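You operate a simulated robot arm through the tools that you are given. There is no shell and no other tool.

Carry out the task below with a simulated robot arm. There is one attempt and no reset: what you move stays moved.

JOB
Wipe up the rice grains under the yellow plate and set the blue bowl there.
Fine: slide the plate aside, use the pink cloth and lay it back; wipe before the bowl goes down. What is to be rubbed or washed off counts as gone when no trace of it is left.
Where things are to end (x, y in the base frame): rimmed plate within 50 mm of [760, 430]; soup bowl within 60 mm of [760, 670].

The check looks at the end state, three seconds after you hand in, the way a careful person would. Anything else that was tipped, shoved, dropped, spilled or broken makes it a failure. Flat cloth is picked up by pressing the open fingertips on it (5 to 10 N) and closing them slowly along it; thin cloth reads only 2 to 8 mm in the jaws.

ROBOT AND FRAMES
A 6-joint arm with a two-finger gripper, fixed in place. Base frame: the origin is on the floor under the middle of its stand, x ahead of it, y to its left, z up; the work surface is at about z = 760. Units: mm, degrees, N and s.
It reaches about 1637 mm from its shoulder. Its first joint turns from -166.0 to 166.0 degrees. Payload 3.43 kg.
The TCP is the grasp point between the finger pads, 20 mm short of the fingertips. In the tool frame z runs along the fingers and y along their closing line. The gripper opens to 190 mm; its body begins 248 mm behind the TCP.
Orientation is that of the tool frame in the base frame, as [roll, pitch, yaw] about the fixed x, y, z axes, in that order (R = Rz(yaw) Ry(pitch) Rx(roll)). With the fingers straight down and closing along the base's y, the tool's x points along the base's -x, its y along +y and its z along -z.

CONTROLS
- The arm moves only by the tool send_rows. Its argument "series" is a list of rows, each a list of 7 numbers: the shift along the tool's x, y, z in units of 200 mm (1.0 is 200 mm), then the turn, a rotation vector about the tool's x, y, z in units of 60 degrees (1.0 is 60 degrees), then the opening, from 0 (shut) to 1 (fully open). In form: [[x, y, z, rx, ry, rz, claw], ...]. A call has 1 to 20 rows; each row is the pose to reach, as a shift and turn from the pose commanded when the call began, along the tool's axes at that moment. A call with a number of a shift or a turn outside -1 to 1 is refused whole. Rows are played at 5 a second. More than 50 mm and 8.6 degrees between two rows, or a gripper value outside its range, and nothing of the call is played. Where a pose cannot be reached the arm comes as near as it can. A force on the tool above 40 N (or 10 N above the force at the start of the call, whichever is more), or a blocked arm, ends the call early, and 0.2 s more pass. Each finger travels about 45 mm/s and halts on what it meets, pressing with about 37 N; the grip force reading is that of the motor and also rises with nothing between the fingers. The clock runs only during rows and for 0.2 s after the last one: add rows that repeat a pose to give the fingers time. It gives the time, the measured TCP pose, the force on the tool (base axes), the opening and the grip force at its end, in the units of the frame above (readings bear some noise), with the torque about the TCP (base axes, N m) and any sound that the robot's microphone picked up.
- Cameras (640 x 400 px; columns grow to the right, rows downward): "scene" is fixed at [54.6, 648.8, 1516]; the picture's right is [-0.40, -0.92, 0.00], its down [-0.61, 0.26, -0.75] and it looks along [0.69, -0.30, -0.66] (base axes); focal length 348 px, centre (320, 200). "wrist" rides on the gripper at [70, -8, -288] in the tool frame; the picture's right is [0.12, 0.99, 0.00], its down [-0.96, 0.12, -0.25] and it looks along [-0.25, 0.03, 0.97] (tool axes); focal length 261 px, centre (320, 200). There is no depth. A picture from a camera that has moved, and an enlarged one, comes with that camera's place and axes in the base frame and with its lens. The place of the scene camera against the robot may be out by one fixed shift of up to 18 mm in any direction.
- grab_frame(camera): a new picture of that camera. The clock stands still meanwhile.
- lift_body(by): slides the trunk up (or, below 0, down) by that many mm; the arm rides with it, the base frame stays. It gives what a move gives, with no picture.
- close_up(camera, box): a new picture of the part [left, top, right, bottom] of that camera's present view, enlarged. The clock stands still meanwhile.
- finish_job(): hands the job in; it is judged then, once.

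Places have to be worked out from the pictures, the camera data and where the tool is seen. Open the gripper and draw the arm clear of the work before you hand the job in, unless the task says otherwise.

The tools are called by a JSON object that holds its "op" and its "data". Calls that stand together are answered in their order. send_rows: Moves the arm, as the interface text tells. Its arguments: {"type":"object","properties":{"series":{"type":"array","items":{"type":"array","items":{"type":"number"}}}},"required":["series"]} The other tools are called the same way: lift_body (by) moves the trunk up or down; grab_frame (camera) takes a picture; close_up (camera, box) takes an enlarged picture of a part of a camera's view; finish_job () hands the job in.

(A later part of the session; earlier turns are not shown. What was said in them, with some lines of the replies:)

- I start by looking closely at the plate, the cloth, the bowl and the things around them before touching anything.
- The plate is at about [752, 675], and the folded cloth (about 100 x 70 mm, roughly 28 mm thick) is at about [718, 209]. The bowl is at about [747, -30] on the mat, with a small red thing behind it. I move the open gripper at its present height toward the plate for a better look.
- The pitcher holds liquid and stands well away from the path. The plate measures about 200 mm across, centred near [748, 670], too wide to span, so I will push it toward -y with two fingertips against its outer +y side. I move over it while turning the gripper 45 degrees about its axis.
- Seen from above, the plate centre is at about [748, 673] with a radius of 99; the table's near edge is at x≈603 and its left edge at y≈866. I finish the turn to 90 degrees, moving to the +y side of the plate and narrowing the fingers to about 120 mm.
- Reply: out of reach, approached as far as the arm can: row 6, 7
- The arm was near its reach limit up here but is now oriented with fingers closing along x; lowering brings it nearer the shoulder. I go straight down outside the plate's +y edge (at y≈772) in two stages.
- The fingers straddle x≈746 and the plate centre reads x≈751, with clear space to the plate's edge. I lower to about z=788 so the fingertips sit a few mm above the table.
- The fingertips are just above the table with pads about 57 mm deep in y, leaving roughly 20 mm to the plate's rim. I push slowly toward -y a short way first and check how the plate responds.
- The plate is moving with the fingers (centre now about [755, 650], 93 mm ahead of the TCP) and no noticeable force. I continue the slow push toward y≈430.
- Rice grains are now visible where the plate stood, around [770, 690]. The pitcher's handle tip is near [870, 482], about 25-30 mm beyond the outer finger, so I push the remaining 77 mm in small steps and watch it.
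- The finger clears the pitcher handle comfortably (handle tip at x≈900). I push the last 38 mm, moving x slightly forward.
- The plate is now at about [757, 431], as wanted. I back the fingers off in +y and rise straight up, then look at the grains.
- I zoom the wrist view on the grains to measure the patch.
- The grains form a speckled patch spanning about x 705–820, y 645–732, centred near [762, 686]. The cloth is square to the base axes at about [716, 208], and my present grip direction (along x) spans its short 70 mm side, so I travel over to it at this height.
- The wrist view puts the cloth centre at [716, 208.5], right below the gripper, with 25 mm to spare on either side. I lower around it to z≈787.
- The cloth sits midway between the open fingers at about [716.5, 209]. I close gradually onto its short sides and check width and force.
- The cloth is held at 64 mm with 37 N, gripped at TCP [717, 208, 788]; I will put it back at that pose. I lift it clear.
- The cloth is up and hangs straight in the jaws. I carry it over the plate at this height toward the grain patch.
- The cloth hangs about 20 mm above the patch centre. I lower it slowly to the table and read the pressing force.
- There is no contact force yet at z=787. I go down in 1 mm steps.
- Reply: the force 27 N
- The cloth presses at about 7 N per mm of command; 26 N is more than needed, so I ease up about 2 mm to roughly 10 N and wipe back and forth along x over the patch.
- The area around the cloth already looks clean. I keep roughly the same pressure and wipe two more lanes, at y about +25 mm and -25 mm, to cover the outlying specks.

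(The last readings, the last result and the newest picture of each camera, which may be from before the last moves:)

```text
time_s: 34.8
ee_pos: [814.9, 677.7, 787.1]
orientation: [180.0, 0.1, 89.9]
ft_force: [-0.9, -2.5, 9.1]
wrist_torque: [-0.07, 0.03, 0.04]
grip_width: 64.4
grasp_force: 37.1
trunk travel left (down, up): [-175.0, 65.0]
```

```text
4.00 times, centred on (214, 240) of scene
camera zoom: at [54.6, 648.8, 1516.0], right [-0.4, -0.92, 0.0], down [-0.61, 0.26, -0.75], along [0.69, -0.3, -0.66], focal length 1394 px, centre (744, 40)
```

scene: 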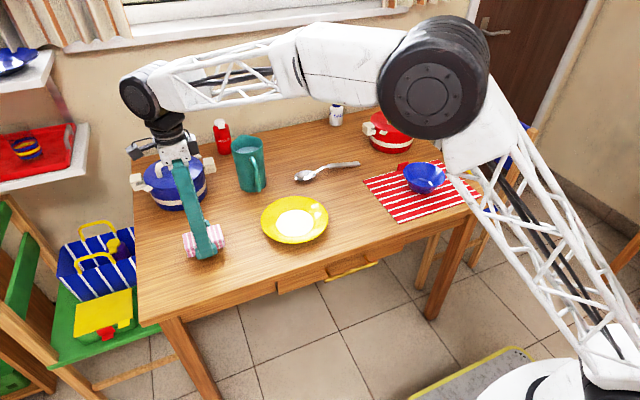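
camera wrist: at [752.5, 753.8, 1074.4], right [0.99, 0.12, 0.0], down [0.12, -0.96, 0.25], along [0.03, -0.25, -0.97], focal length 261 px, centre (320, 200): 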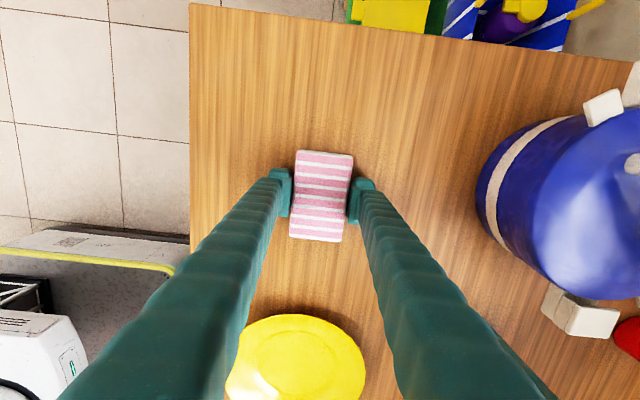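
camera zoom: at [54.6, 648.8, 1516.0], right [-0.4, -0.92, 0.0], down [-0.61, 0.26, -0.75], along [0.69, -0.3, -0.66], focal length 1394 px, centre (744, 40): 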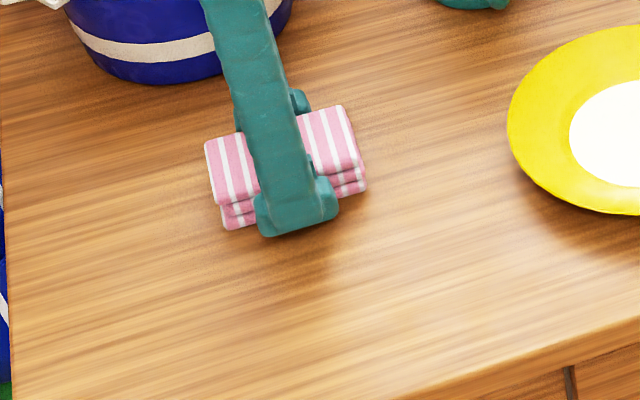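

No trace shows in the cleared part. I make one more pass back across to x≈700 along the middle, then lift straight up to inspect the whole patch.

{"op": "send_rows", "data": {"series": [[0.02, -0.1, 0, 0, 0, 0, 0.3], [0.04, -0.2, 0, 0, 0, 0, 0.3], [0.05, -0.3, 0, 0, 0, 0, 0.3], [0.05, -0.4, 0, 0, 0, 0, 0.3], [0.05, -0.5, 0, 0, 0, 0, 0.3], [0.05, -0.58, 0, 0, 0, 0, 0.3], [0.05, -0.48, 0, 0, 0, 0, 0.3], [0.05, -0.38, 0, 0, 0, 0, 0.3], [0.05, -0.28, 0, 0, 0, 0, 0.3], [0.05, -0.28, -0.1, 0, 0, 0, 0.3], [0.05, -0.28, -0.3, 0, 0, 0, 0.3], [0.05, -0.28, -0.5, 0, 0, 0, 0.3], [-0.15, -0.28, -0.55, 0, 0, 0, 0.3], [-0.35, -0.28, -0.6, 0, 0, 0, 0.3], [-0.55, -0.28, -0.6, 0, 0, 0, 0.3], [-0.7, -0.28, -0.6, 0, 0, 0, 0.3], [-0.7, -0.28, -0.6, 0, 0, 0, 0.3]]}}

{"op": "close_up", "data": {"camera": "scene", "box": [150, 200, 262, 280]}}

{"op": "grab_frame", "data": {"camera": "wrist"}}

```text
time_s: 38.4
ee_pos: [759.0, 537.3, 908.2]
orientation: [-180.0, 0.0, 90.1]
ft_force: [-0.7, 0.0, -0.6]
wrist_torque: [0.02, -0.08, 0.0]
grip_width: 64.2
grasp_force: 36.9
trunk travel left (down, up): [-175.0, 65.0]
```

```text
5.00 times, centred on (206, 240) of scene
camera zoom: at [54.6, 648.8, 1516.0], right [-0.4, -0.92, 0.0], down [-0.61, 0.26, -0.75], along [0.69, -0.3, -0.66], focal length 1742 px, centre (890, 0)
```

zoom: 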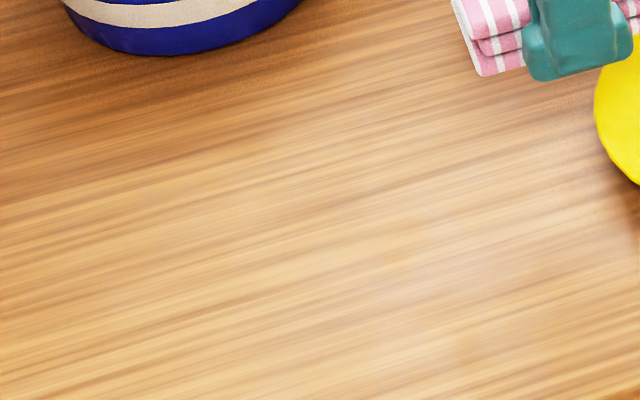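

```text
taken
camera wrist: at [749.4, 607.9, 1195.9], right [0.99, 0.12, 0.0], down [0.12, -0.96, 0.25], along [0.03, -0.25, -0.97], focal length 261 px, centre (320, 200)
```

wrist: 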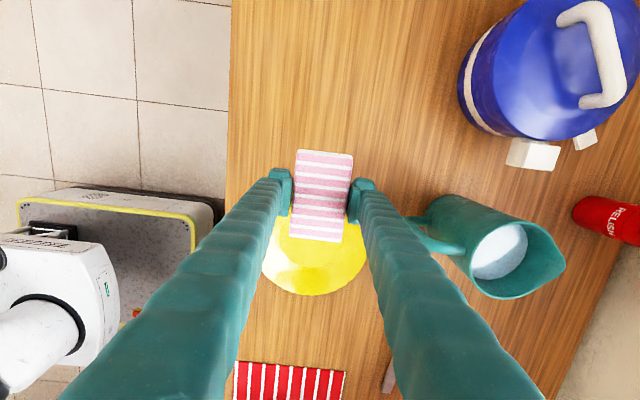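

I zoom in on the wiped place from both cameras to be sure no speck remains, including where the plate slid.

{"op": "close_up", "data": {"camera": "wrist", "box": [240, 0, 440, 150]}}

{"op": "close_up", "data": {"camera": "scene", "box": [170, 210, 250, 260]}}

{"op": "close_up", "data": {"camera": "scene", "box": [170, 250, 250, 300]}}

{"op": "close_up", "data": {"camera": "wrist", "box": [230, 130, 390, 300]}}

```text
2.67 times, centred on (340, 75) of wrist
camera zoom: at [749.4, 607.9, 1195.9], right [0.99, 0.12, 0.0], down [0.12, -0.96, 0.25], along [0.03, -0.25, -0.97], focal length 695 px, centre (267, 533)
```

zoom: 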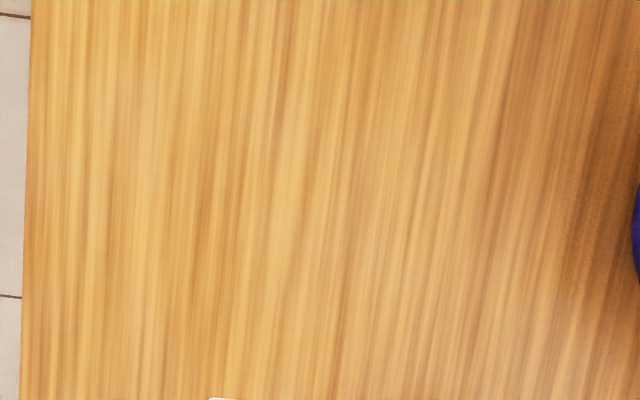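

```text
8.00 times, centred on (210, 235) of scene
camera zoom: at [54.6, 648.8, 1516.0], right [-0.4, -0.92, 0.0], down [-0.61, 0.26, -0.75], along [0.69, -0.3, -0.66], focal length 2787 px, centre (1200, -80)
```

zoom: 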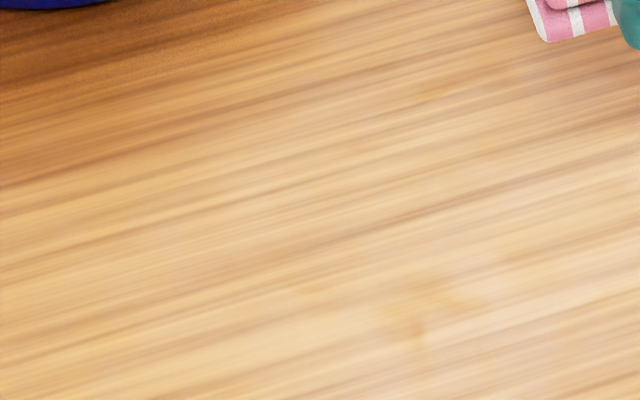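

```text
8.00 times, centred on (210, 275) of scene
camera zoom: at [54.6, 648.8, 1516.0], right [-0.4, -0.92, 0.0], down [-0.61, 0.26, -0.75], along [0.69, -0.3, -0.66], focal length 2787 px, centre (1200, -400)
```

zoom: 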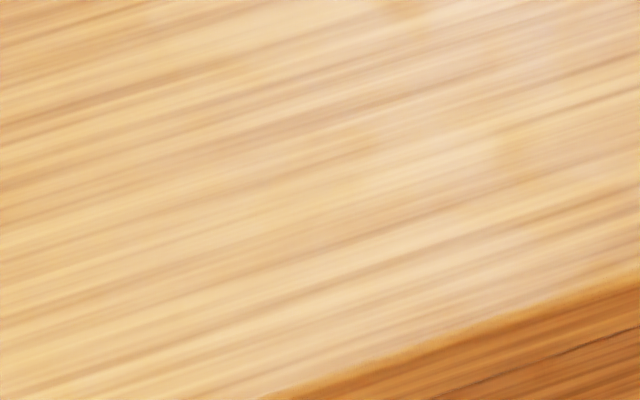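

```text
2.35 times, centred on (310, 215) of wrist
camera zoom: at [749.4, 607.9, 1195.9], right [0.99, 0.12, 0.0], down [0.12, -0.96, 0.25], along [0.03, -0.25, -0.97], focal length 613 px, centre (344, 165)
```

zoom: 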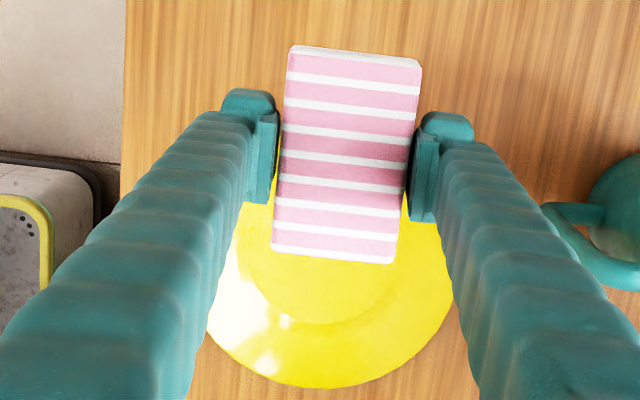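

The patch looks clean from above; a faint yellowish blotch near [744, 648] in the scene view is probably a reflection, so I check that spot from the wrist camera.

{"op": "close_up", "data": {"camera": "wrist", "box": [280, 70, 360, 130]}}

{"op": "close_up", "data": {"camera": "wrist", "box": [280, 10, 360, 70]}}

```text
6.67 times, centred on (320, 100) of wrist
camera zoom: at [749.4, 607.9, 1195.9], right [0.99, 0.12, 0.0], down [0.12, -0.96, 0.25], along [0.03, -0.25, -0.97], focal length 1738 px, centre (320, 867)
```

zoom: 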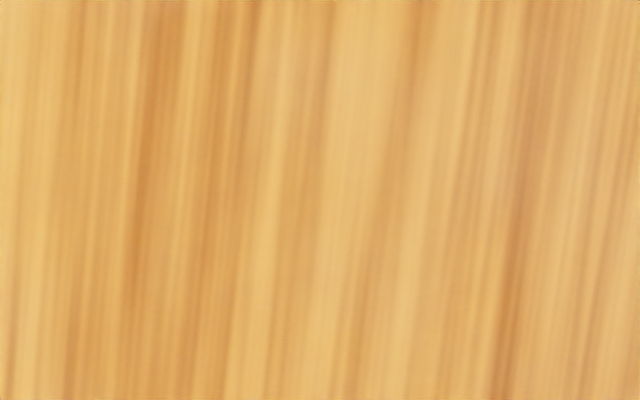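

```text
6.67 times, centred on (320, 40) of wrist
camera zoom: at [749.4, 607.9, 1195.9], right [0.99, 0.12, 0.0], down [0.12, -0.96, 0.25], along [0.03, -0.25, -0.97], focal length 1738 px, centre (320, 1267)
```

zoom: 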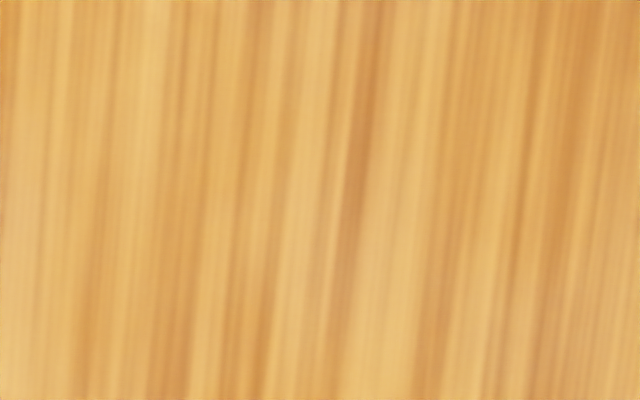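

No trace remains anywhere in the wiped area. I carry the cloth back over the plate to its original spot.

{"op": "send_rows", "data": {"series": [[-0.2, -0.03, 0, 0, 0, 0, 0.3], [-0.4, -0.06, 0, 0, 0, 0, 0.3], [-0.6, -0.09, 0, 0, 0, 0, 0.3], [-0.8, -0.12, 0, 0, 0, 0, 0.3], [-1.0, -0.15, 0, 0, 0, 0, 0.3]]}}

{"op": "send_rows", "data": {"series": [[-0.2, -0.03, 0, 0, 0, 0, 0.3], [-0.4, -0.06, 0, 0, 0, 0, 0.3], [-0.55, -0.06, 0, 0, 0, 0, 0.3], [-0.65, -0.06, 0, 0, 0, 0, 0.3], [-0.65, -0.06, 0, 0, 0, 0, 0.3], [-0.65, -0.06, 0, 0, 0, 0, 0.3]]}}

{"op": "grab_frame", "data": {"camera": "wrist"}}

```text
time_s: 39.6
ee_pos: [729.5, 337.4, 905.7]
orientation: [179.9, 0.0, 90.1]
ft_force: [0.3, -0.6, -0.9]
wrist_torque: [-0.14, -0.01, -0.01]
grip_width: 64.4
grasp_force: 36.7
trunk travel left (down, up): [-175.0, 65.0]
```

```text
time_s: 41.0
ee_pos: [718.6, 208.9, 908.1]
orientation: [-180.0, 0.1, 90.0]
ft_force: [0.9, 0.0, 0.3]
wrist_torque: [-0.02, 0.02, 0.0]
grip_width: 64.2
grasp_force: 37.1
trunk travel left (down, up): [-175.0, 65.0]
```

```text
taken
camera wrist: at [709.1, 279.1, 1194.7], right [0.99, 0.12, 0.0], down [0.12, -0.96, 0.25], along [0.03, -0.25, -0.97], focal length 261 px, centre (320, 200)
```

wrist: 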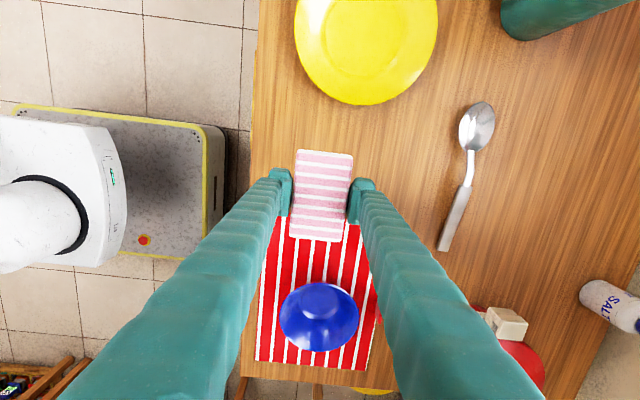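

The pose matches the pick-up pose within a millimetre or two. I lower the cloth to the table at z≈787.5.

{"op": "send_rows", "data": {"series": [[-0.003, -0.006, 0.2, 0, 0, 0, 0.3], [-0.003, -0.006, 0.4, 0, 0, 0, 0.3], [-0.003, -0.006, 0.52, 0, 0, 0, 0.3], [-0.003, -0.006, 0.58, 0, 0, 0, 0.3], [-0.003, -0.006, 0.6, 0, 0, 0, 0.3], [-0.003, -0.006, 0.603, 0, 0, 0, 0.3], [-0.003, -0.006, 0.603, 0, 0, 0, 0.3]]}}

{"op": "close_up", "data": {"camera": "scene", "box": [310, 150, 438, 240]}}

```text
time_s: 42.6
ee_pos: [717.2, 206.7, 786.7]
orientation: [180.0, 0.1, 90.0]
ft_force: [0.9, -0.1, 4.4]
wrist_torque: [-0.04, 0.0, 0.04]
grip_width: 64.7
grasp_force: 36.8
trunk travel left (down, up): [-175.0, 65.0]
```

```text
4.44 times, centred on (374, 195) of scene
camera zoom: at [54.6, 648.8, 1516.0], right [-0.4, -0.92, 0.0], down [-0.61, 0.26, -0.75], along [0.69, -0.3, -0.66], focal length 1549 px, centre (80, 222)
```

zoom: 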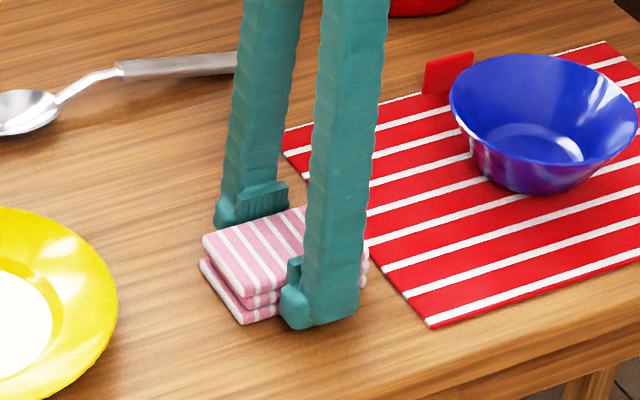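

The cloth rests on the table (4 N) exactly where it was. I open the fingers to about 115 mm and rise straight up.

{"op": "send_rows", "data": {"series": [[0, 0, 0, 0, 0, 0, 0.35], [0, 0, 0, 0, 0, 0, 0.4], [0, 0, 0, 0, 0, 0, 0.45], [0, 0, 0, 0, 0, 0, 0.52], [0, 0, 0, 0, 0, 0, 0.6], [0, 0, 0, 0, 0, 0, 0.6], [0, 0, -0.1, 0, 0, 0, 0.6], [0, 0, -0.3, 0, 0, 0, 0.6], [0, 0, -0.5, 0, 0, 0, 0.6], [0, 0, -0.7, 0, 0, 0, 0.6], [0, 0, -0.9, 0, 0, 0, 0.6]]}}

{"op": "grab_frame", "data": {"camera": "wrist"}}

{"op": "close_up", "data": {"camera": "scene", "box": [335, 140, 495, 240]}}

```text
time_s: 45.0
ee_pos: [717.0, 207.9, 966.1]
orientation: [180.0, -0.1, 90.0]
ft_force: [0.4, -0.7, -0.9]
wrist_torque: [0.0, 0.02, 0.01]
grip_width: 114.0
grasp_force: 0.0
trunk travel left (down, up): [-175.0, 65.0]
```

```text
taken
camera wrist: at [708.5, 278.0, 1254.0], right [0.99, 0.12, 0.0], down [0.12, -0.96, 0.25], along [0.03, -0.25, -0.97], focal length 261 px, centre (320, 200)
```

wrist: 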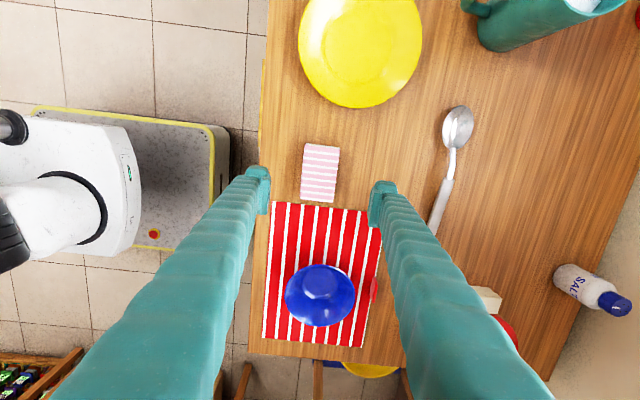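

```text
4.00 times, centred on (415, 190) of scene
camera zoom: at [54.6, 648.8, 1516.0], right [-0.4, -0.92, 0.0], down [-0.61, 0.26, -0.75], along [0.69, -0.3, -0.66], focal length 1394 px, centre (-60, 240)
```

zoom: 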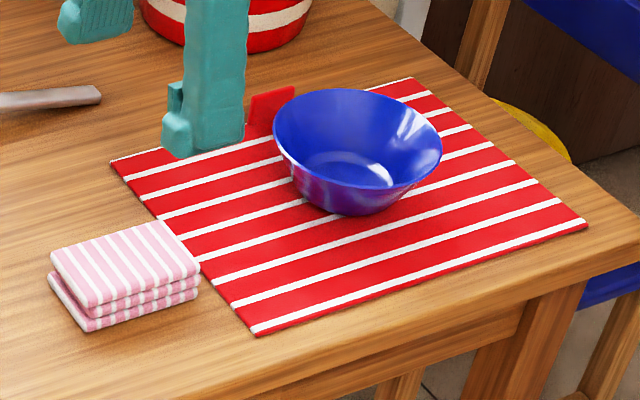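

The cloth is back in place, unchanged. Triangulating three wrist views puts the bowl's rim centre at [743.5, -19], rim height z≈822, diameter about 135 mm; the red card stands near [858, -20], so I will span the bowl along y instead. I turn the gripper back 90 degrees in two moves while going over the bowl and opening fully.

{"op": "send_rows", "data": {"series": [[-0.09, 0.01, 0, 0, 0, -0.125, 0.65], [-0.18, 0.02, 0, 0, 0, -0.25, 0.7], [-0.28, 0.03, 0, 0, 0, -0.375, 0.78], [-0.37, 0.04, 0, 0, 0, -0.5, 0.85], [-0.47, 0.05, 0, 0, 0, -0.625, 0.92], [-0.565, 0.065, 0, 0, 0, -0.75, 1.0]]}}

{"op": "send_rows", "data": {"series": [[-0.075, -0.06, 0, 0, 0, -0.125, 1], [-0.15, -0.12, 0, 0, 0, -0.25, 1], [-0.225, -0.18, 0, 0, 0, -0.375, 1], [-0.3, -0.24, 0, 0, 0, -0.5, 1], [-0.37, -0.3, 0, 0, 0, -0.625, 1], [-0.445, -0.354, 0, 0, 0, -0.75, 1], [-0.445, -0.354, 0, 0, 0, -0.75, 1]]}}

{"op": "grab_frame", "data": {"camera": "wrist"}}

{"op": "grab_frame", "data": {"camera": "scene"}}

```text
time_s: 46.4
ee_pos: [728.7, 91.8, 965.6]
orientation: [180.0, 0.0, 135.2]
ft_force: [0.2, -0.6, 0.2]
wrist_torque: [-0.05, 0.02, 0.02]
grip_width: 190.0
grasp_force: 0.1
trunk travel left (down, up): [-175.0, 65.0]
```

```text
time_s: 48.0
ee_pos: [741.5, -19.6, 966.0]
orientation: [-180.0, 0.0, -179.8]
ft_force: [0.2, 0.0, -0.4]
wrist_torque: [0.01, 0.04, 0.0]
grip_width: 189.8
grasp_force: 0.1
trunk travel left (down, up): [-175.0, 65.0]
```

```text
taken
camera wrist: at [670.8, -28.0, 1254.1], right [-0.12, 0.99, 0.0], down [0.96, 0.12, 0.25], along [0.25, 0.03, -0.97], focal length 261 px, centre (320, 200)
```

wrist: 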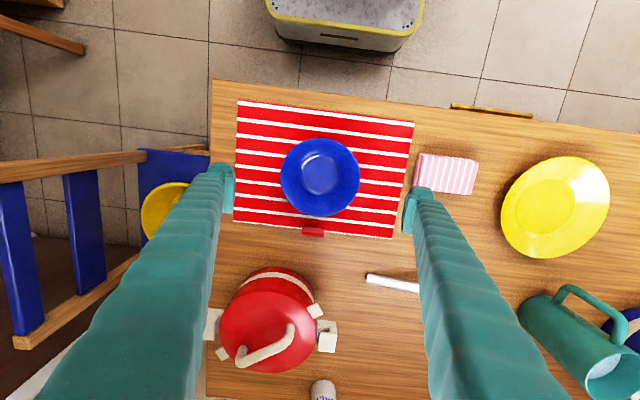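

```text
taken
```

scene: 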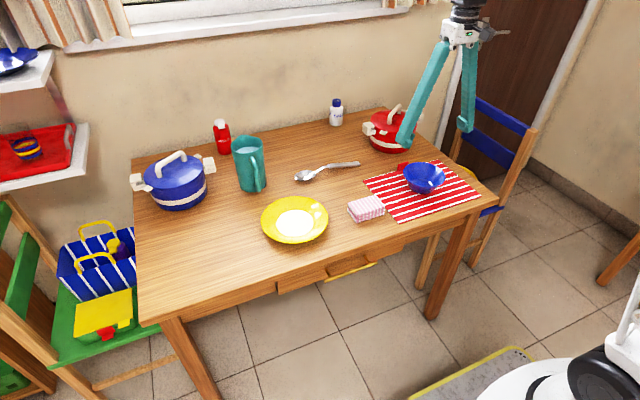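

The bowl centre reads [743, -19.5], centred between the open fingers, and the red card and red pot lie well outside the finger paths. I lower so the pads straddle the rim at z≈816.

{"op": "send_rows", "data": {"series": [[-0.007, 0, 0.2, 0, 0, 0, 1], [-0.007, 0, 0.4, 0, 0, 0, 1], [-0.007, 0, 0.55, 0, 0, 0, 1], [-0.007, 0, 0.67, 0, 0, 0, 1], [-0.007, 0, 0.75, 0, 0, 0, 1], [-0.007, 0, 0.75, 0, 0, 0, 1]]}}

{"op": "grab_frame", "data": {"camera": "wrist"}}

{"op": "close_up", "data": {"camera": "scene", "box": [345, 110, 505, 230]}}

```text
time_s: 49.4
ee_pos: [741.9, -20.6, 817.4]
orientation: [180.0, 0.0, -180.0]
ft_force: [-0.5, -0.3, -0.6]
wrist_torque: [0.01, 0.0, 0.03]
grip_width: 190.0
grasp_force: 0.0
trunk travel left (down, up): [-175.0, 65.0]
```

```text
taken
camera wrist: at [672.0, -28.2, 1104.8], right [-0.12, 0.99, 0.0], down [0.96, 0.12, 0.25], along [0.25, 0.03, -0.97], focal length 261 px, centre (320, 200)
```

wrist: 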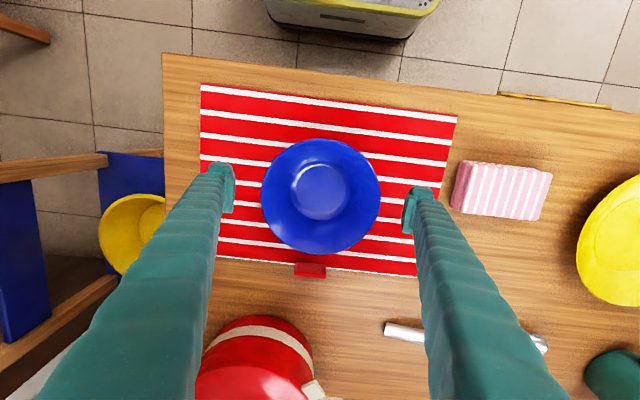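

```text
3.33 times, centred on (425, 170) of scene
camera zoom: at [54.6, 648.8, 1516.0], right [-0.4, -0.92, 0.0], down [-0.61, 0.26, -0.75], along [0.69, -0.3, -0.66], focal length 1161 px, centre (-30, 300)
```

zoom: 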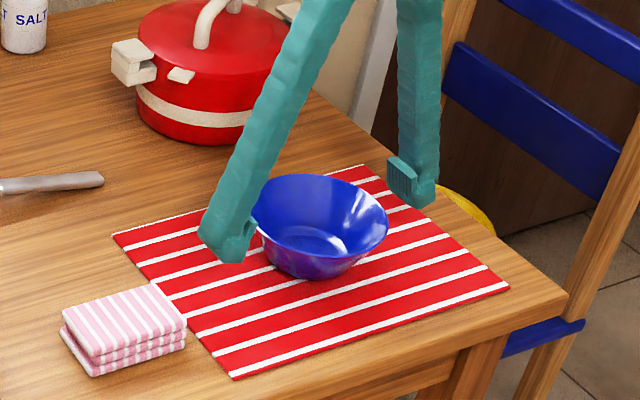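

The pads flank the rim evenly (bowl centre [740, -19.5], diameter about 132 mm). I close gradually onto it.

{"op": "send_rows", "data": {"series": [[0, 0.004, 0, 0, 0, 0, 0.94], [0, 0.004, 0, 0, 0, 0, 0.88], [0, 0.004, 0, 0, 0, 0, 0.82], [0, 0.004, 0, 0, 0, 0, 0.77], [0, 0.004, 0, 0, 0, 0, 0.73], [0, 0.004, 0, 0, 0, 0, 0.7], [0, 0.004, 0, 0, 0, 0, 0.67], [0, 0.004, 0, 0, 0, 0, 0.64], [0, 0.004, 0, 0, 0, 0, 0.62], [0, 0.004, 0, 0, 0, 0, 0.62]]}}

{"op": "grab_frame", "data": {"camera": "wrist"}}

{"op": "close_up", "data": {"camera": "scene", "box": [345, 110, 505, 230]}}

```text
time_s: 51.6
ee_pos: [742.8, -18.2, 816.7]
orientation: [-179.9, 0.0, -180.0]
ft_force: [0.2, 0.1, 1.3]
wrist_torque: [-0.04, -0.03, 0.02]
grip_width: 139.4
grasp_force: 36.9
trunk travel left (down, up): [-175.0, 65.0]
```

```text
taken
camera wrist: at [672.4, -27.3, 1104.8], right [-0.12, 0.99, 0.0], down [0.96, 0.12, 0.25], along [0.25, 0.03, -0.97], focal length 261 px, centre (320, 200)
```

wrist: 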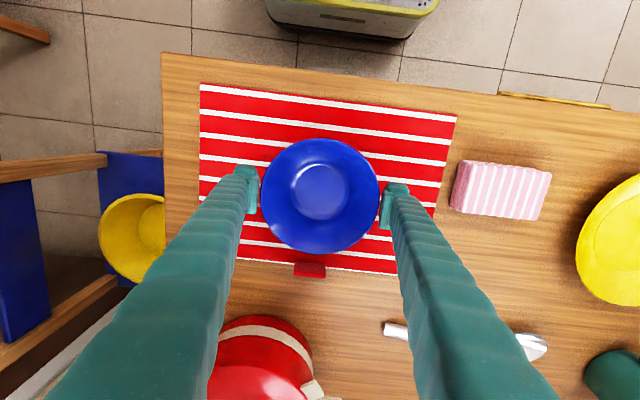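

```text
3.33 times, centred on (425, 170) of scene
camera zoom: at [54.6, 648.8, 1516.0], right [-0.4, -0.92, 0.0], down [-0.61, 0.26, -0.75], along [0.69, -0.3, -0.66], focal length 1161 px, centre (-30, 300)
```

zoom: 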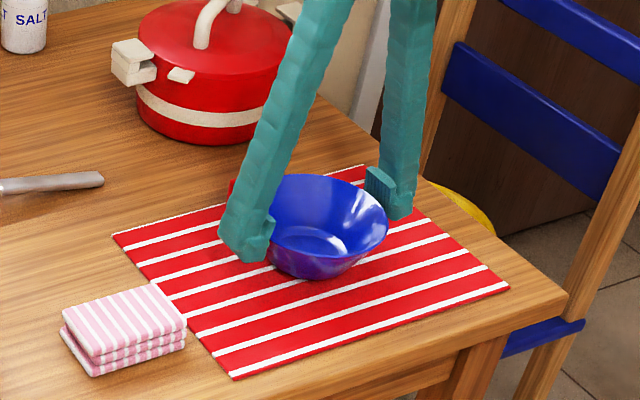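

The bowl is gripped at 139 mm with 37 N. I lift it a few centimetres and check that it hangs level.

{"op": "send_rows", "data": {"series": [[0, 0, -0.03, 0, 0, 0, 0.62], [0, 0, -0.08, 0, 0, 0, 0.62], [0, 0, -0.15, 0, 0, 0, 0.62], [0, 0, -0.25, 0, 0, 0, 0.62], [0, 0, -0.25, 0, 0, 0, 0.62]]}}

{"op": "close_up", "data": {"camera": "scene", "box": [345, 100, 505, 220]}}

{"op": "grab_frame", "data": {"camera": "wrist"}}

```text
time_s: 52.8
ee_pos: [743.8, -20.2, 866.6]
orientation: [180.0, 0.1, 180.0]
ft_force: [0.5, 0.4, -1.5]
wrist_torque: [-0.01, 0.01, 0.01]
grip_width: 139.7
grasp_force: 37.1
trunk travel left (down, up): [-175.0, 65.0]
```

```text
3.33 times, centred on (425, 160) of scene
camera zoom: at [54.6, 648.8, 1516.0], right [-0.4, -0.92, 0.0], down [-0.61, 0.26, -0.75], along [0.69, -0.3, -0.66], focal length 1161 px, centre (-30, 333)
```

zoom: 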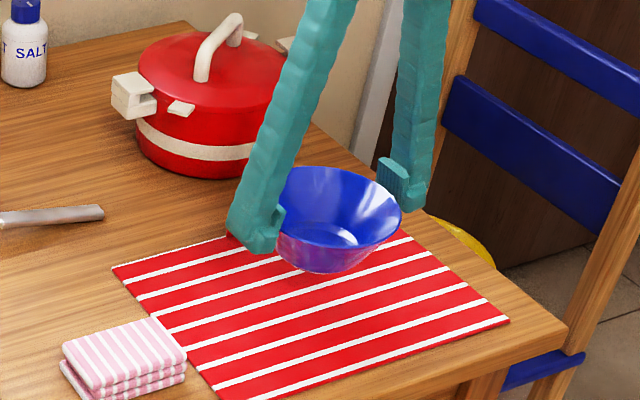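

```text
taken
camera wrist: at [672.8, -28.1, 1153.8], right [-0.12, 0.99, 0.0], down [0.96, 0.12, 0.25], along [0.25, 0.03, -0.97], focal length 261 px, centre (320, 200)
```

wrist: 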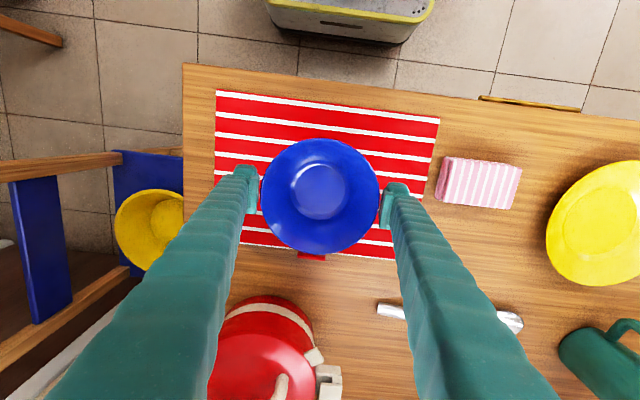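

The bowl hangs level. I raise it further and start carrying it toward +y, above the cloth and plate.

{"op": "send_rows", "data": {"series": [[0, 0, -0.15, 0, 0, 0, 0.62], [0, 0, -0.3, 0, 0, 0, 0.62], [0, 0, -0.42, 0, 0, 0, 0.62], [0, 0.1, -0.42, 0, 0, 0, 0.62], [0, 0.25, -0.42, 0, 0, 0, 0.62], [-0.01, 0.4, -0.42, 0, 0, 0, 0.62], [-0.01, 0.55, -0.42, 0, 0, 0, 0.62], [-0.02, 0.7, -0.42, 0, 0, 0, 0.62], [-0.02, 0.85, -0.42, 0, 0, 0, 0.62], [-0.03, 1.0, -0.42, 0, 0, 0, 0.62]]}}

{"op": "send_rows", "data": {"series": [[0, 0.16, 0, 0, 0, 0, 0.62], [0, 0.33, 0, 0, 0, 0, 0.62], [-0.01, 0.5, 0, 0, 0, 0, 0.62], [-0.02, 0.67, 0, 0, 0, 0, 0.62], [-0.02, 0.84, 0, 0, 0, 0, 0.62], [-0.03, 1.0, 0, 0, 0, 0, 0.62]]}}

{"op": "send_rows", "data": {"series": [[0, 0.16, 0, 0, 0, 0, 0.62], [0, 0.33, 0, 0, 0, 0, 0.62], [-0.01, 0.5, 0, 0, 0, 0, 0.62], [-0.02, 0.67, 0, 0, 0, 0, 0.62], [-0.02, 0.84, 0, 0, 0, 0, 0.62], [-0.03, 1.0, 0, 0, 0, 0, 0.62], [-0.03, 1.0, 0, 0, 0, 0, 0.62]]}}

{"op": "grab_frame", "data": {"camera": "wrist"}}

{"op": "grab_frame", "data": {"camera": "scene"}}

```text
time_s: 55.0
ee_pos: [750.6, 181.2, 950.7]
orientation: [180.0, 0.1, -180.0]
ft_force: [0.2, 0.1, -2.2]
wrist_torque: [0.06, -0.01, -0.01]
grip_width: 139.6
grasp_force: 37.2
trunk travel left (down, up): [-175.0, 65.0]
```

```text
time_s: 56.4
ee_pos: [757.2, 380.5, 949.4]
orientation: [-180.0, 0.0, -180.0]
ft_force: [0.3, -2.1, -2.5]
wrist_torque: [0.11, -0.04, 0.0]
grip_width: 139.6
grasp_force: 36.9
trunk travel left (down, up): [-175.0, 65.0]
```

```text
time_s: 58.0
ee_pos: [761.6, 581.4, 951.3]
orientation: [-179.9, -0.1, 179.9]
ft_force: [-1.0, -0.1, -1.6]
wrist_torque: [-0.03, -0.02, 0.01]
grip_width: 139.0
grasp_force: 37.1
trunk travel left (down, up): [-175.0, 65.0]
```

```text
taken
camera wrist: at [690.3, 572.4, 1238.3], right [-0.12, 0.99, 0.0], down [0.96, 0.12, 0.25], along [0.25, 0.03, -0.97], focal length 261 px, centre (320, 200)
```

wrist: 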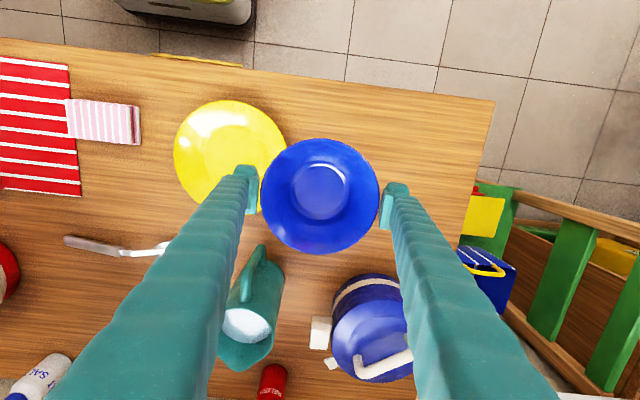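

```text
taken
```

scene: 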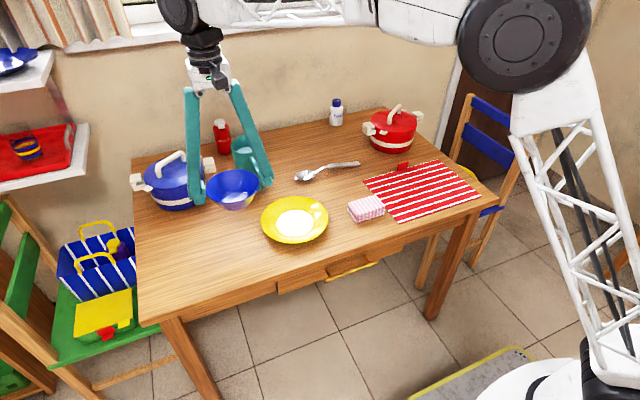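

The bowl is over [762, 581], still level. I move it the last 90 mm to y≈671 and lower it to about 15 mm above touch-down.

{"op": "send_rows", "data": {"series": [[0, 0.15, 0, 0, 0, 0, 0.62], [0, 0.3, 0, 0, 0, 0, 0.62], [0, 0.45, 0, 0, 0, 0, 0.62], [0, 0.45, 0.15, 0, 0, 0, 0.62], [0, 0.45, 0.3, 0, 0, 0, 0.62], [0, 0.45, 0.45, 0, 0, 0, 0.62], [0, 0.45, 0.6, 0, 0, 0, 0.62], [0, 0.45, 0.6, 0, 0, 0, 0.62]]}}

{"op": "grab_frame", "data": {"camera": "wrist"}}

{"op": "close_up", "data": {"camera": "scene", "box": [130, 160, 322, 290]}}

```text
time_s: 59.8
ee_pos: [762.2, 669.0, 828.8]
orientation: [179.9, 0.0, -179.8]
ft_force: [-0.4, -0.7, -2.1]
wrist_torque: [0.0, 0.04, 0.0]
grip_width: 139.2
grasp_force: 37.1
trunk travel left (down, up): [-175.0, 65.0]
```

```text
taken
camera wrist: at [691.0, 662.4, 1117.2], right [-0.12, 0.99, 0.0], down [0.96, 0.12, 0.25], along [0.25, 0.03, -0.97], focal length 261 px, centre (320, 200)
```

wrist: 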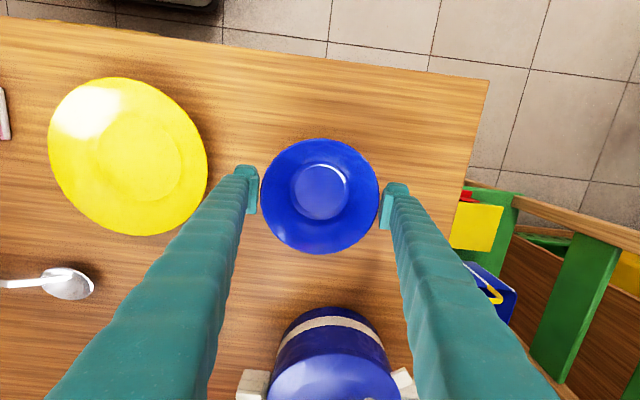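

```text
3.08 times, centred on (226, 225) of scene
camera zoom: at [54.6, 648.8, 1516.0], right [-0.4, -0.92, 0.0], down [-0.61, 0.26, -0.75], along [0.69, -0.3, -0.66], focal length 1072 px, centre (609, 123)
```

zoom: 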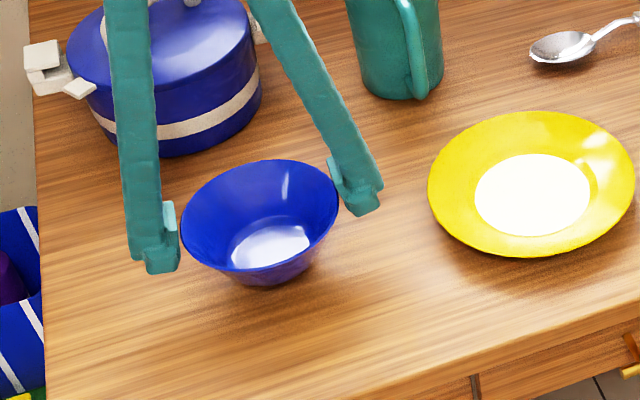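

The bowl is level above the clean table, well clear of the plate. I lower it gently until touch-down shows in the force.

{"op": "send_rows", "data": {"series": [[0, 0, 0.03, 0, 0, 0, 0.62], [0, 0, 0.05, 0, 0, 0, 0.62], [0, 0, 0.06, 0, 0, 0, 0.62], [0, 0, 0.065, 0, 0, 0, 0.62], [0, 0, 0.065, 0, 0, 0, 0.62]]}}

{"op": "send_rows", "data": {"series": [[0, 0, 0.006, 0, 0, 0, 0.62], [0, 0, 0.006, 0, 0, 0, 0.62]]}}

```text
time_s: 61.0
ee_pos: [759.7, 670.6, 816.7]
orientation: [180.0, 0.0, -180.0]
ft_force: [0.2, -1.1, -3.1]
wrist_torque: [0.0, 0.03, 0.01]
grip_width: 139.2
grasp_force: 36.8
trunk travel left (down, up): [-175.0, 65.0]
```

```text
time_s: 61.6
ee_pos: [761.3, 670.7, 816.1]
orientation: [-180.0, 0.0, 180.0]
ft_force: [0.5, 0.4, -1.9]
wrist_torque: [-0.01, -0.01, -0.01]
grip_width: 139.0
grasp_force: 37.1
trunk travel left (down, up): [-175.0, 65.0]
```

Still no contact, so I continue down in 1 mm steps.

{"op": "send_rows", "data": {"series": [[0, 0, 0.005, 0, 0, 0, 0.62], [0, 0, 0.005, 0, 0, 0, 0.62]]}}

{"op": "send_rows", "data": {"series": [[0, 0, 0.005, 0, 0, 0, 0.62], [0, 0, 0.005, 0, 0, 0, 0.62]]}}

```text
time_s: 62.2
ee_pos: [760.6, 670.9, 815.7]
orientation: [-179.9, 0.0, 179.9]
ft_force: [-0.2, -0.7, -2.3]
wrist_torque: [-0.02, 0.03, 0.03]
grip_width: 139.4
grasp_force: 37.5
trunk travel left (down, up): [-175.0, 65.0]
```

```text
time_s: 62.8
ee_pos: [761.3, 671.5, 814.8]
orientation: [179.9, -0.1, 179.9]
ft_force: [0.0, 0.5, -2.4]
wrist_torque: [0.03, 0.0, -0.01]
grip_width: 139.1
grasp_force: 37.1
trunk travel left (down, up): [-175.0, 65.0]
```

Force is still just the bowl's weight; I keep going 1 mm at a time.

{"op": "send_rows", "data": {"series": [[0, 0, 0.005, 0, 0, 0, 0.62], [0, 0, 0.005, 0, 0, 0, 0.62]]}}

{"op": "send_rows", "data": {"series": [[0, 0, 0.005, 0, 0, 0, 0.62], [0, 0, 0.005, 0, 0, 0, 0.62]]}}

```text
time_s: 63.4
ee_pos: [760.6, 671.5, 814.7]
orientation: [180.0, 0.0, -180.0]
ft_force: [-2.1, -1.3, 7.4]
wrist_torque: [-0.09, 0.23, -0.03]
grip_width: 138.9
grasp_force: 37.2
trunk travel left (down, up): [-175.0, 65.0]
```

```text
time_s: 64.0
ee_pos: [761.5, 672.3, 813.8]
orientation: [179.9, 0.1, -179.9]
ft_force: [-2.4, 0.0, 18.9]
wrist_torque: [-0.28, 0.31, 0.0]
grip_width: 139.4
grasp_force: 36.7
trunk travel left (down, up): [-175.0, 65.0]
```

The bowl is firmly on the table (19 N), so I ease up about 1.5 mm and then open the fingers slowly to about 160 mm, staying clear of the plate.

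{"op": "send_rows", "data": {"series": [[0, 0, -0.007, 0, 0, 0, 0.62], [0, 0, -0.007, 0, 0, 0, 0.7], [0, 0, -0.007, 0, 0, 0, 0.74], [0, 0, -0.007, 0, 0, 0, 0.77], [0, 0, -0.007, 0, 0, 0, 0.81], [0, 0, -0.007, 0, 0, 0, 0.85], [0, 0, -0.007, 0, 0, 0, 0.85]]}}

{"op": "close_up", "data": {"camera": "scene", "box": [130, 160, 322, 290]}}

{"op": "grab_frame", "data": {"camera": "wrist"}}

```text
time_s: 65.6
ee_pos: [760.4, 672.5, 813.1]
orientation: [180.0, 0.0, -179.9]
ft_force: [0.1, -0.3, -0.4]
wrist_torque: [0.02, -0.02, -0.02]
grip_width: 161.4
grasp_force: 0.0
trunk travel left (down, up): [-175.0, 65.0]
```

```text
3.08 times, centred on (226, 225) of scene
camera zoom: at [54.6, 648.8, 1516.0], right [-0.4, -0.92, 0.0], down [-0.61, 0.26, -0.75], along [0.69, -0.3, -0.66], focal length 1072 px, centre (609, 123)
```

zoom: 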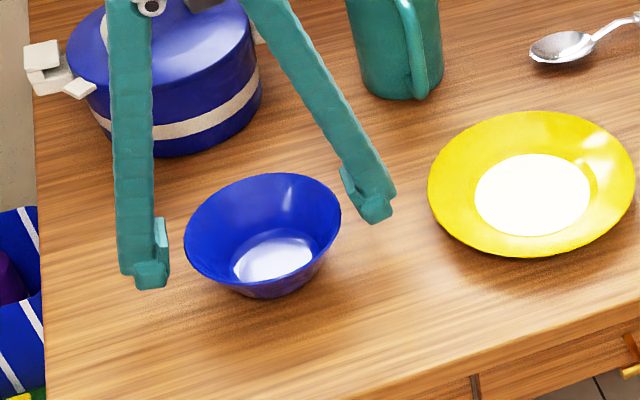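

```text
taken
camera wrist: at [690.3, 663.6, 1101.0], right [-0.12, 0.99, 0.0], down [0.96, 0.12, 0.25], along [0.25, 0.03, -0.97], focal length 261 px, centre (320, 200)
```

wrist: 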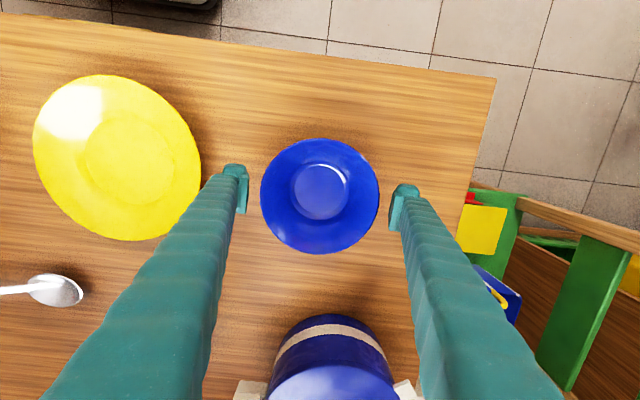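

The bowl stands upright at about [759, 671] and the fingers are free of it. I rise straight up and then draw back toward the robot, clear of the work.

{"op": "send_rows", "data": {"series": [[0, 0, -0.1, 0, 0, 0, 0.85], [0, 0, -0.25, 0, 0, 0, 0.85], [0, 0, -0.45, 0, 0, 0, 0.85], [0, 0, -0.65, 0, 0, 0, 0.85], [0, 0, -0.85, 0, 0, 0, 0.85], [0, 0, -0.85, 0, 0, 0, 0.85]]}}

{"op": "send_rows", "data": {"series": [[0.15, -0.15, 0, 0, 0, 0, 0.9], [0.3, -0.3, 0, 0, 0, 0, 0.95], [0.45, -0.45, 0, 0, 0, 0, 1], [0.6, -0.6, 0, 0, 0, 0, 1], [0.75, -0.75, 0, 0, 0, 0, 1], [0.9, -0.9, 0, 0, 0, 0, 1], [1.0, -1.0, 0, 0, 0, 0, 1]]}}

{"op": "grab_frame", "data": {"camera": "scene"}}

{"op": "grab_frame", "data": {"camera": "wrist"}}

```text
time_s: 67.0
ee_pos: [760.2, 668.7, 984.5]
orientation: [180.0, 0.1, -179.9]
ft_force: [-0.4, 0.7, 0.7]
wrist_torque: [0.0, -0.02, -0.01]
grip_width: 161.2
grasp_force: 0.0
trunk travel left (down, up): [-175.0, 65.0]
```

```text
time_s: 68.6
ee_pos: [562.5, 470.8, 982.7]
orientation: [180.0, 0.1, -180.0]
ft_force: [0.5, 0.3, -0.9]
wrist_torque: [-0.12, 0.09, 0.02]
grip_width: 190.1
grasp_force: 0.1
trunk travel left (down, up): [-175.0, 65.0]
```

```text
taken
```

scene: 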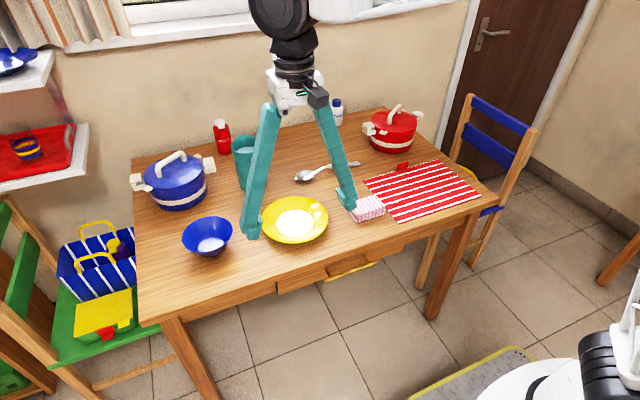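

```text
taken
camera wrist: at [491.0, 463.5, 1270.4], right [-0.12, 0.99, 0.0], down [0.96, 0.12, 0.25], along [0.25, 0.03, -0.97], focal length 261 px, centre (320, 200)
```

wrist: 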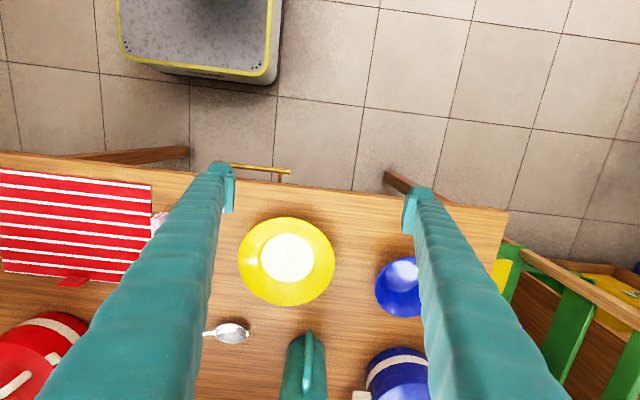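

The plate reads about [755, 428] and everything else stands as before. I move the arm a bit further away and take final close-ups of the bowl's place, the plate and the cloth.

{"op": "send_rows", "data": {"series": [[0.05, -0.2, -0.03, 0, 0, 0, 1], [0.1, -0.4, -0.06, 0, 0, 0, 1], [0.15, -0.6, -0.09, 0, 0, 0, 1], [0.2, -0.8, -0.1, 0, 0, 0, 1], [0.2, -1.0, -0.1, 0, 0, 0, 1], [0.2, -1.0, -0.1, 0, 0, 0, 1]]}}

{"op": "close_up", "data": {"camera": "scene", "box": [130, 170, 340, 300]}}

{"op": "close_up", "data": {"camera": "scene", "box": [320, 140, 490, 240]}}

{"op": "grab_frame", "data": {"camera": "wrist"}}

```text
time_s: 70.0
ee_pos: [518.6, 271.5, 1004.4]
orientation: [180.0, 0.0, -179.9]
ft_force: [-0.3, 0.7, -0.7]
wrist_torque: [-0.03, -0.03, 0.01]
grip_width: 190.0
grasp_force: 0.0
trunk travel left (down, up): [-175.0, 65.0]
```

```text
3.05 times, centred on (235, 235) of scene
camera zoom: at [54.6, 648.8, 1516.0], right [-0.4, -0.92, 0.0], down [-0.61, 0.26, -0.75], along [0.69, -0.3, -0.66], focal length 1062 px, centre (579, 93)
```

zoom: 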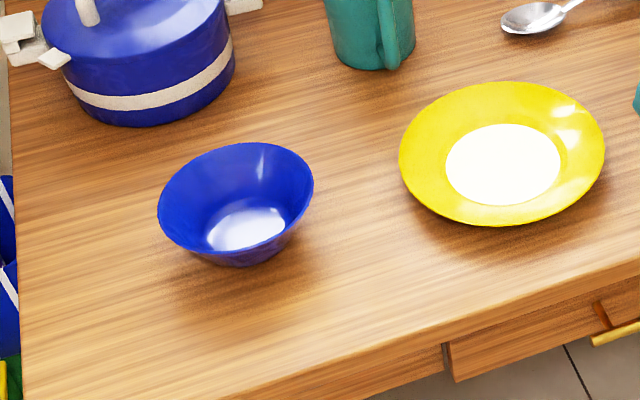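

```text
3.76 times, centred on (405, 190) of scene
camera zoom: at [54.6, 648.8, 1516.0], right [-0.4, -0.92, 0.0], down [-0.61, 0.26, -0.75], along [0.69, -0.3, -0.66], focal length 1312 px, centre (0, 238)
```

zoom: 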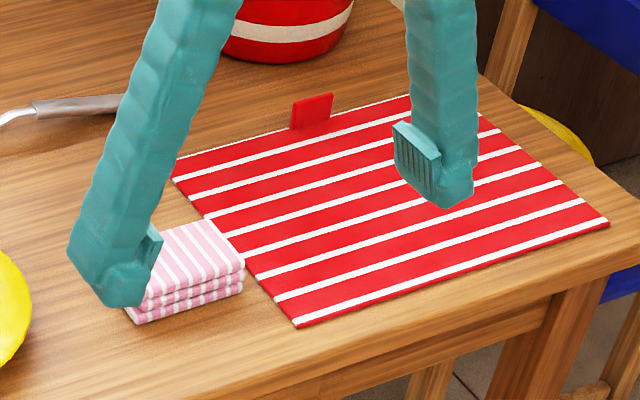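

```text
taken
camera wrist: at [448.1, 262.4, 1291.4], right [-0.12, 0.99, 0.0], down [0.96, 0.12, 0.25], along [0.25, 0.03, -0.97], focal length 261 px, centre (320, 200)
```

wrist: 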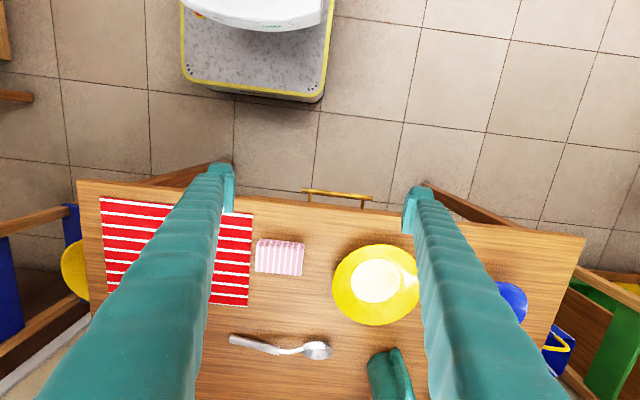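

The final pictures agree with the job: the table is clean, the bowl is upright at about [760, 671], and the plate is at about [756, 430]. The cloth is back in its place, the card, spoon, pitcher and pots are undisturbed, and the gripper is open and clear. I hand the job in.

{"op": "finish_job", "data": {}}

```text
The job is handed in.
```

I wiped up the rice grains with the pink cloth and set the blue bowl where the yellow plate had been. The job is handed in; I haven't seen the check's verdict.

| Item | Where it ended (x, y in mm) | Target |
|---|---|---|
| Yellow plate | about [756, 430] | within 50 of [760, 430] |
| Blue bowl | about [760, 671] | within 60 of [760, 670] |
| Pink cloth | about [717, 207] | laid back where it was |

- **Grains:** I wiped well past the edges of the patch before the bowl went down. Close-ups from both cameras then showed no specks.
- **Plate:** I pushed it aside with the fingertips and did not lift it. No grains showed in its path.
- **Everything else:** the pictures show the mat, red card, spoon, pitcher and pots undisturbed. The gripper is open and drawn back from the work.
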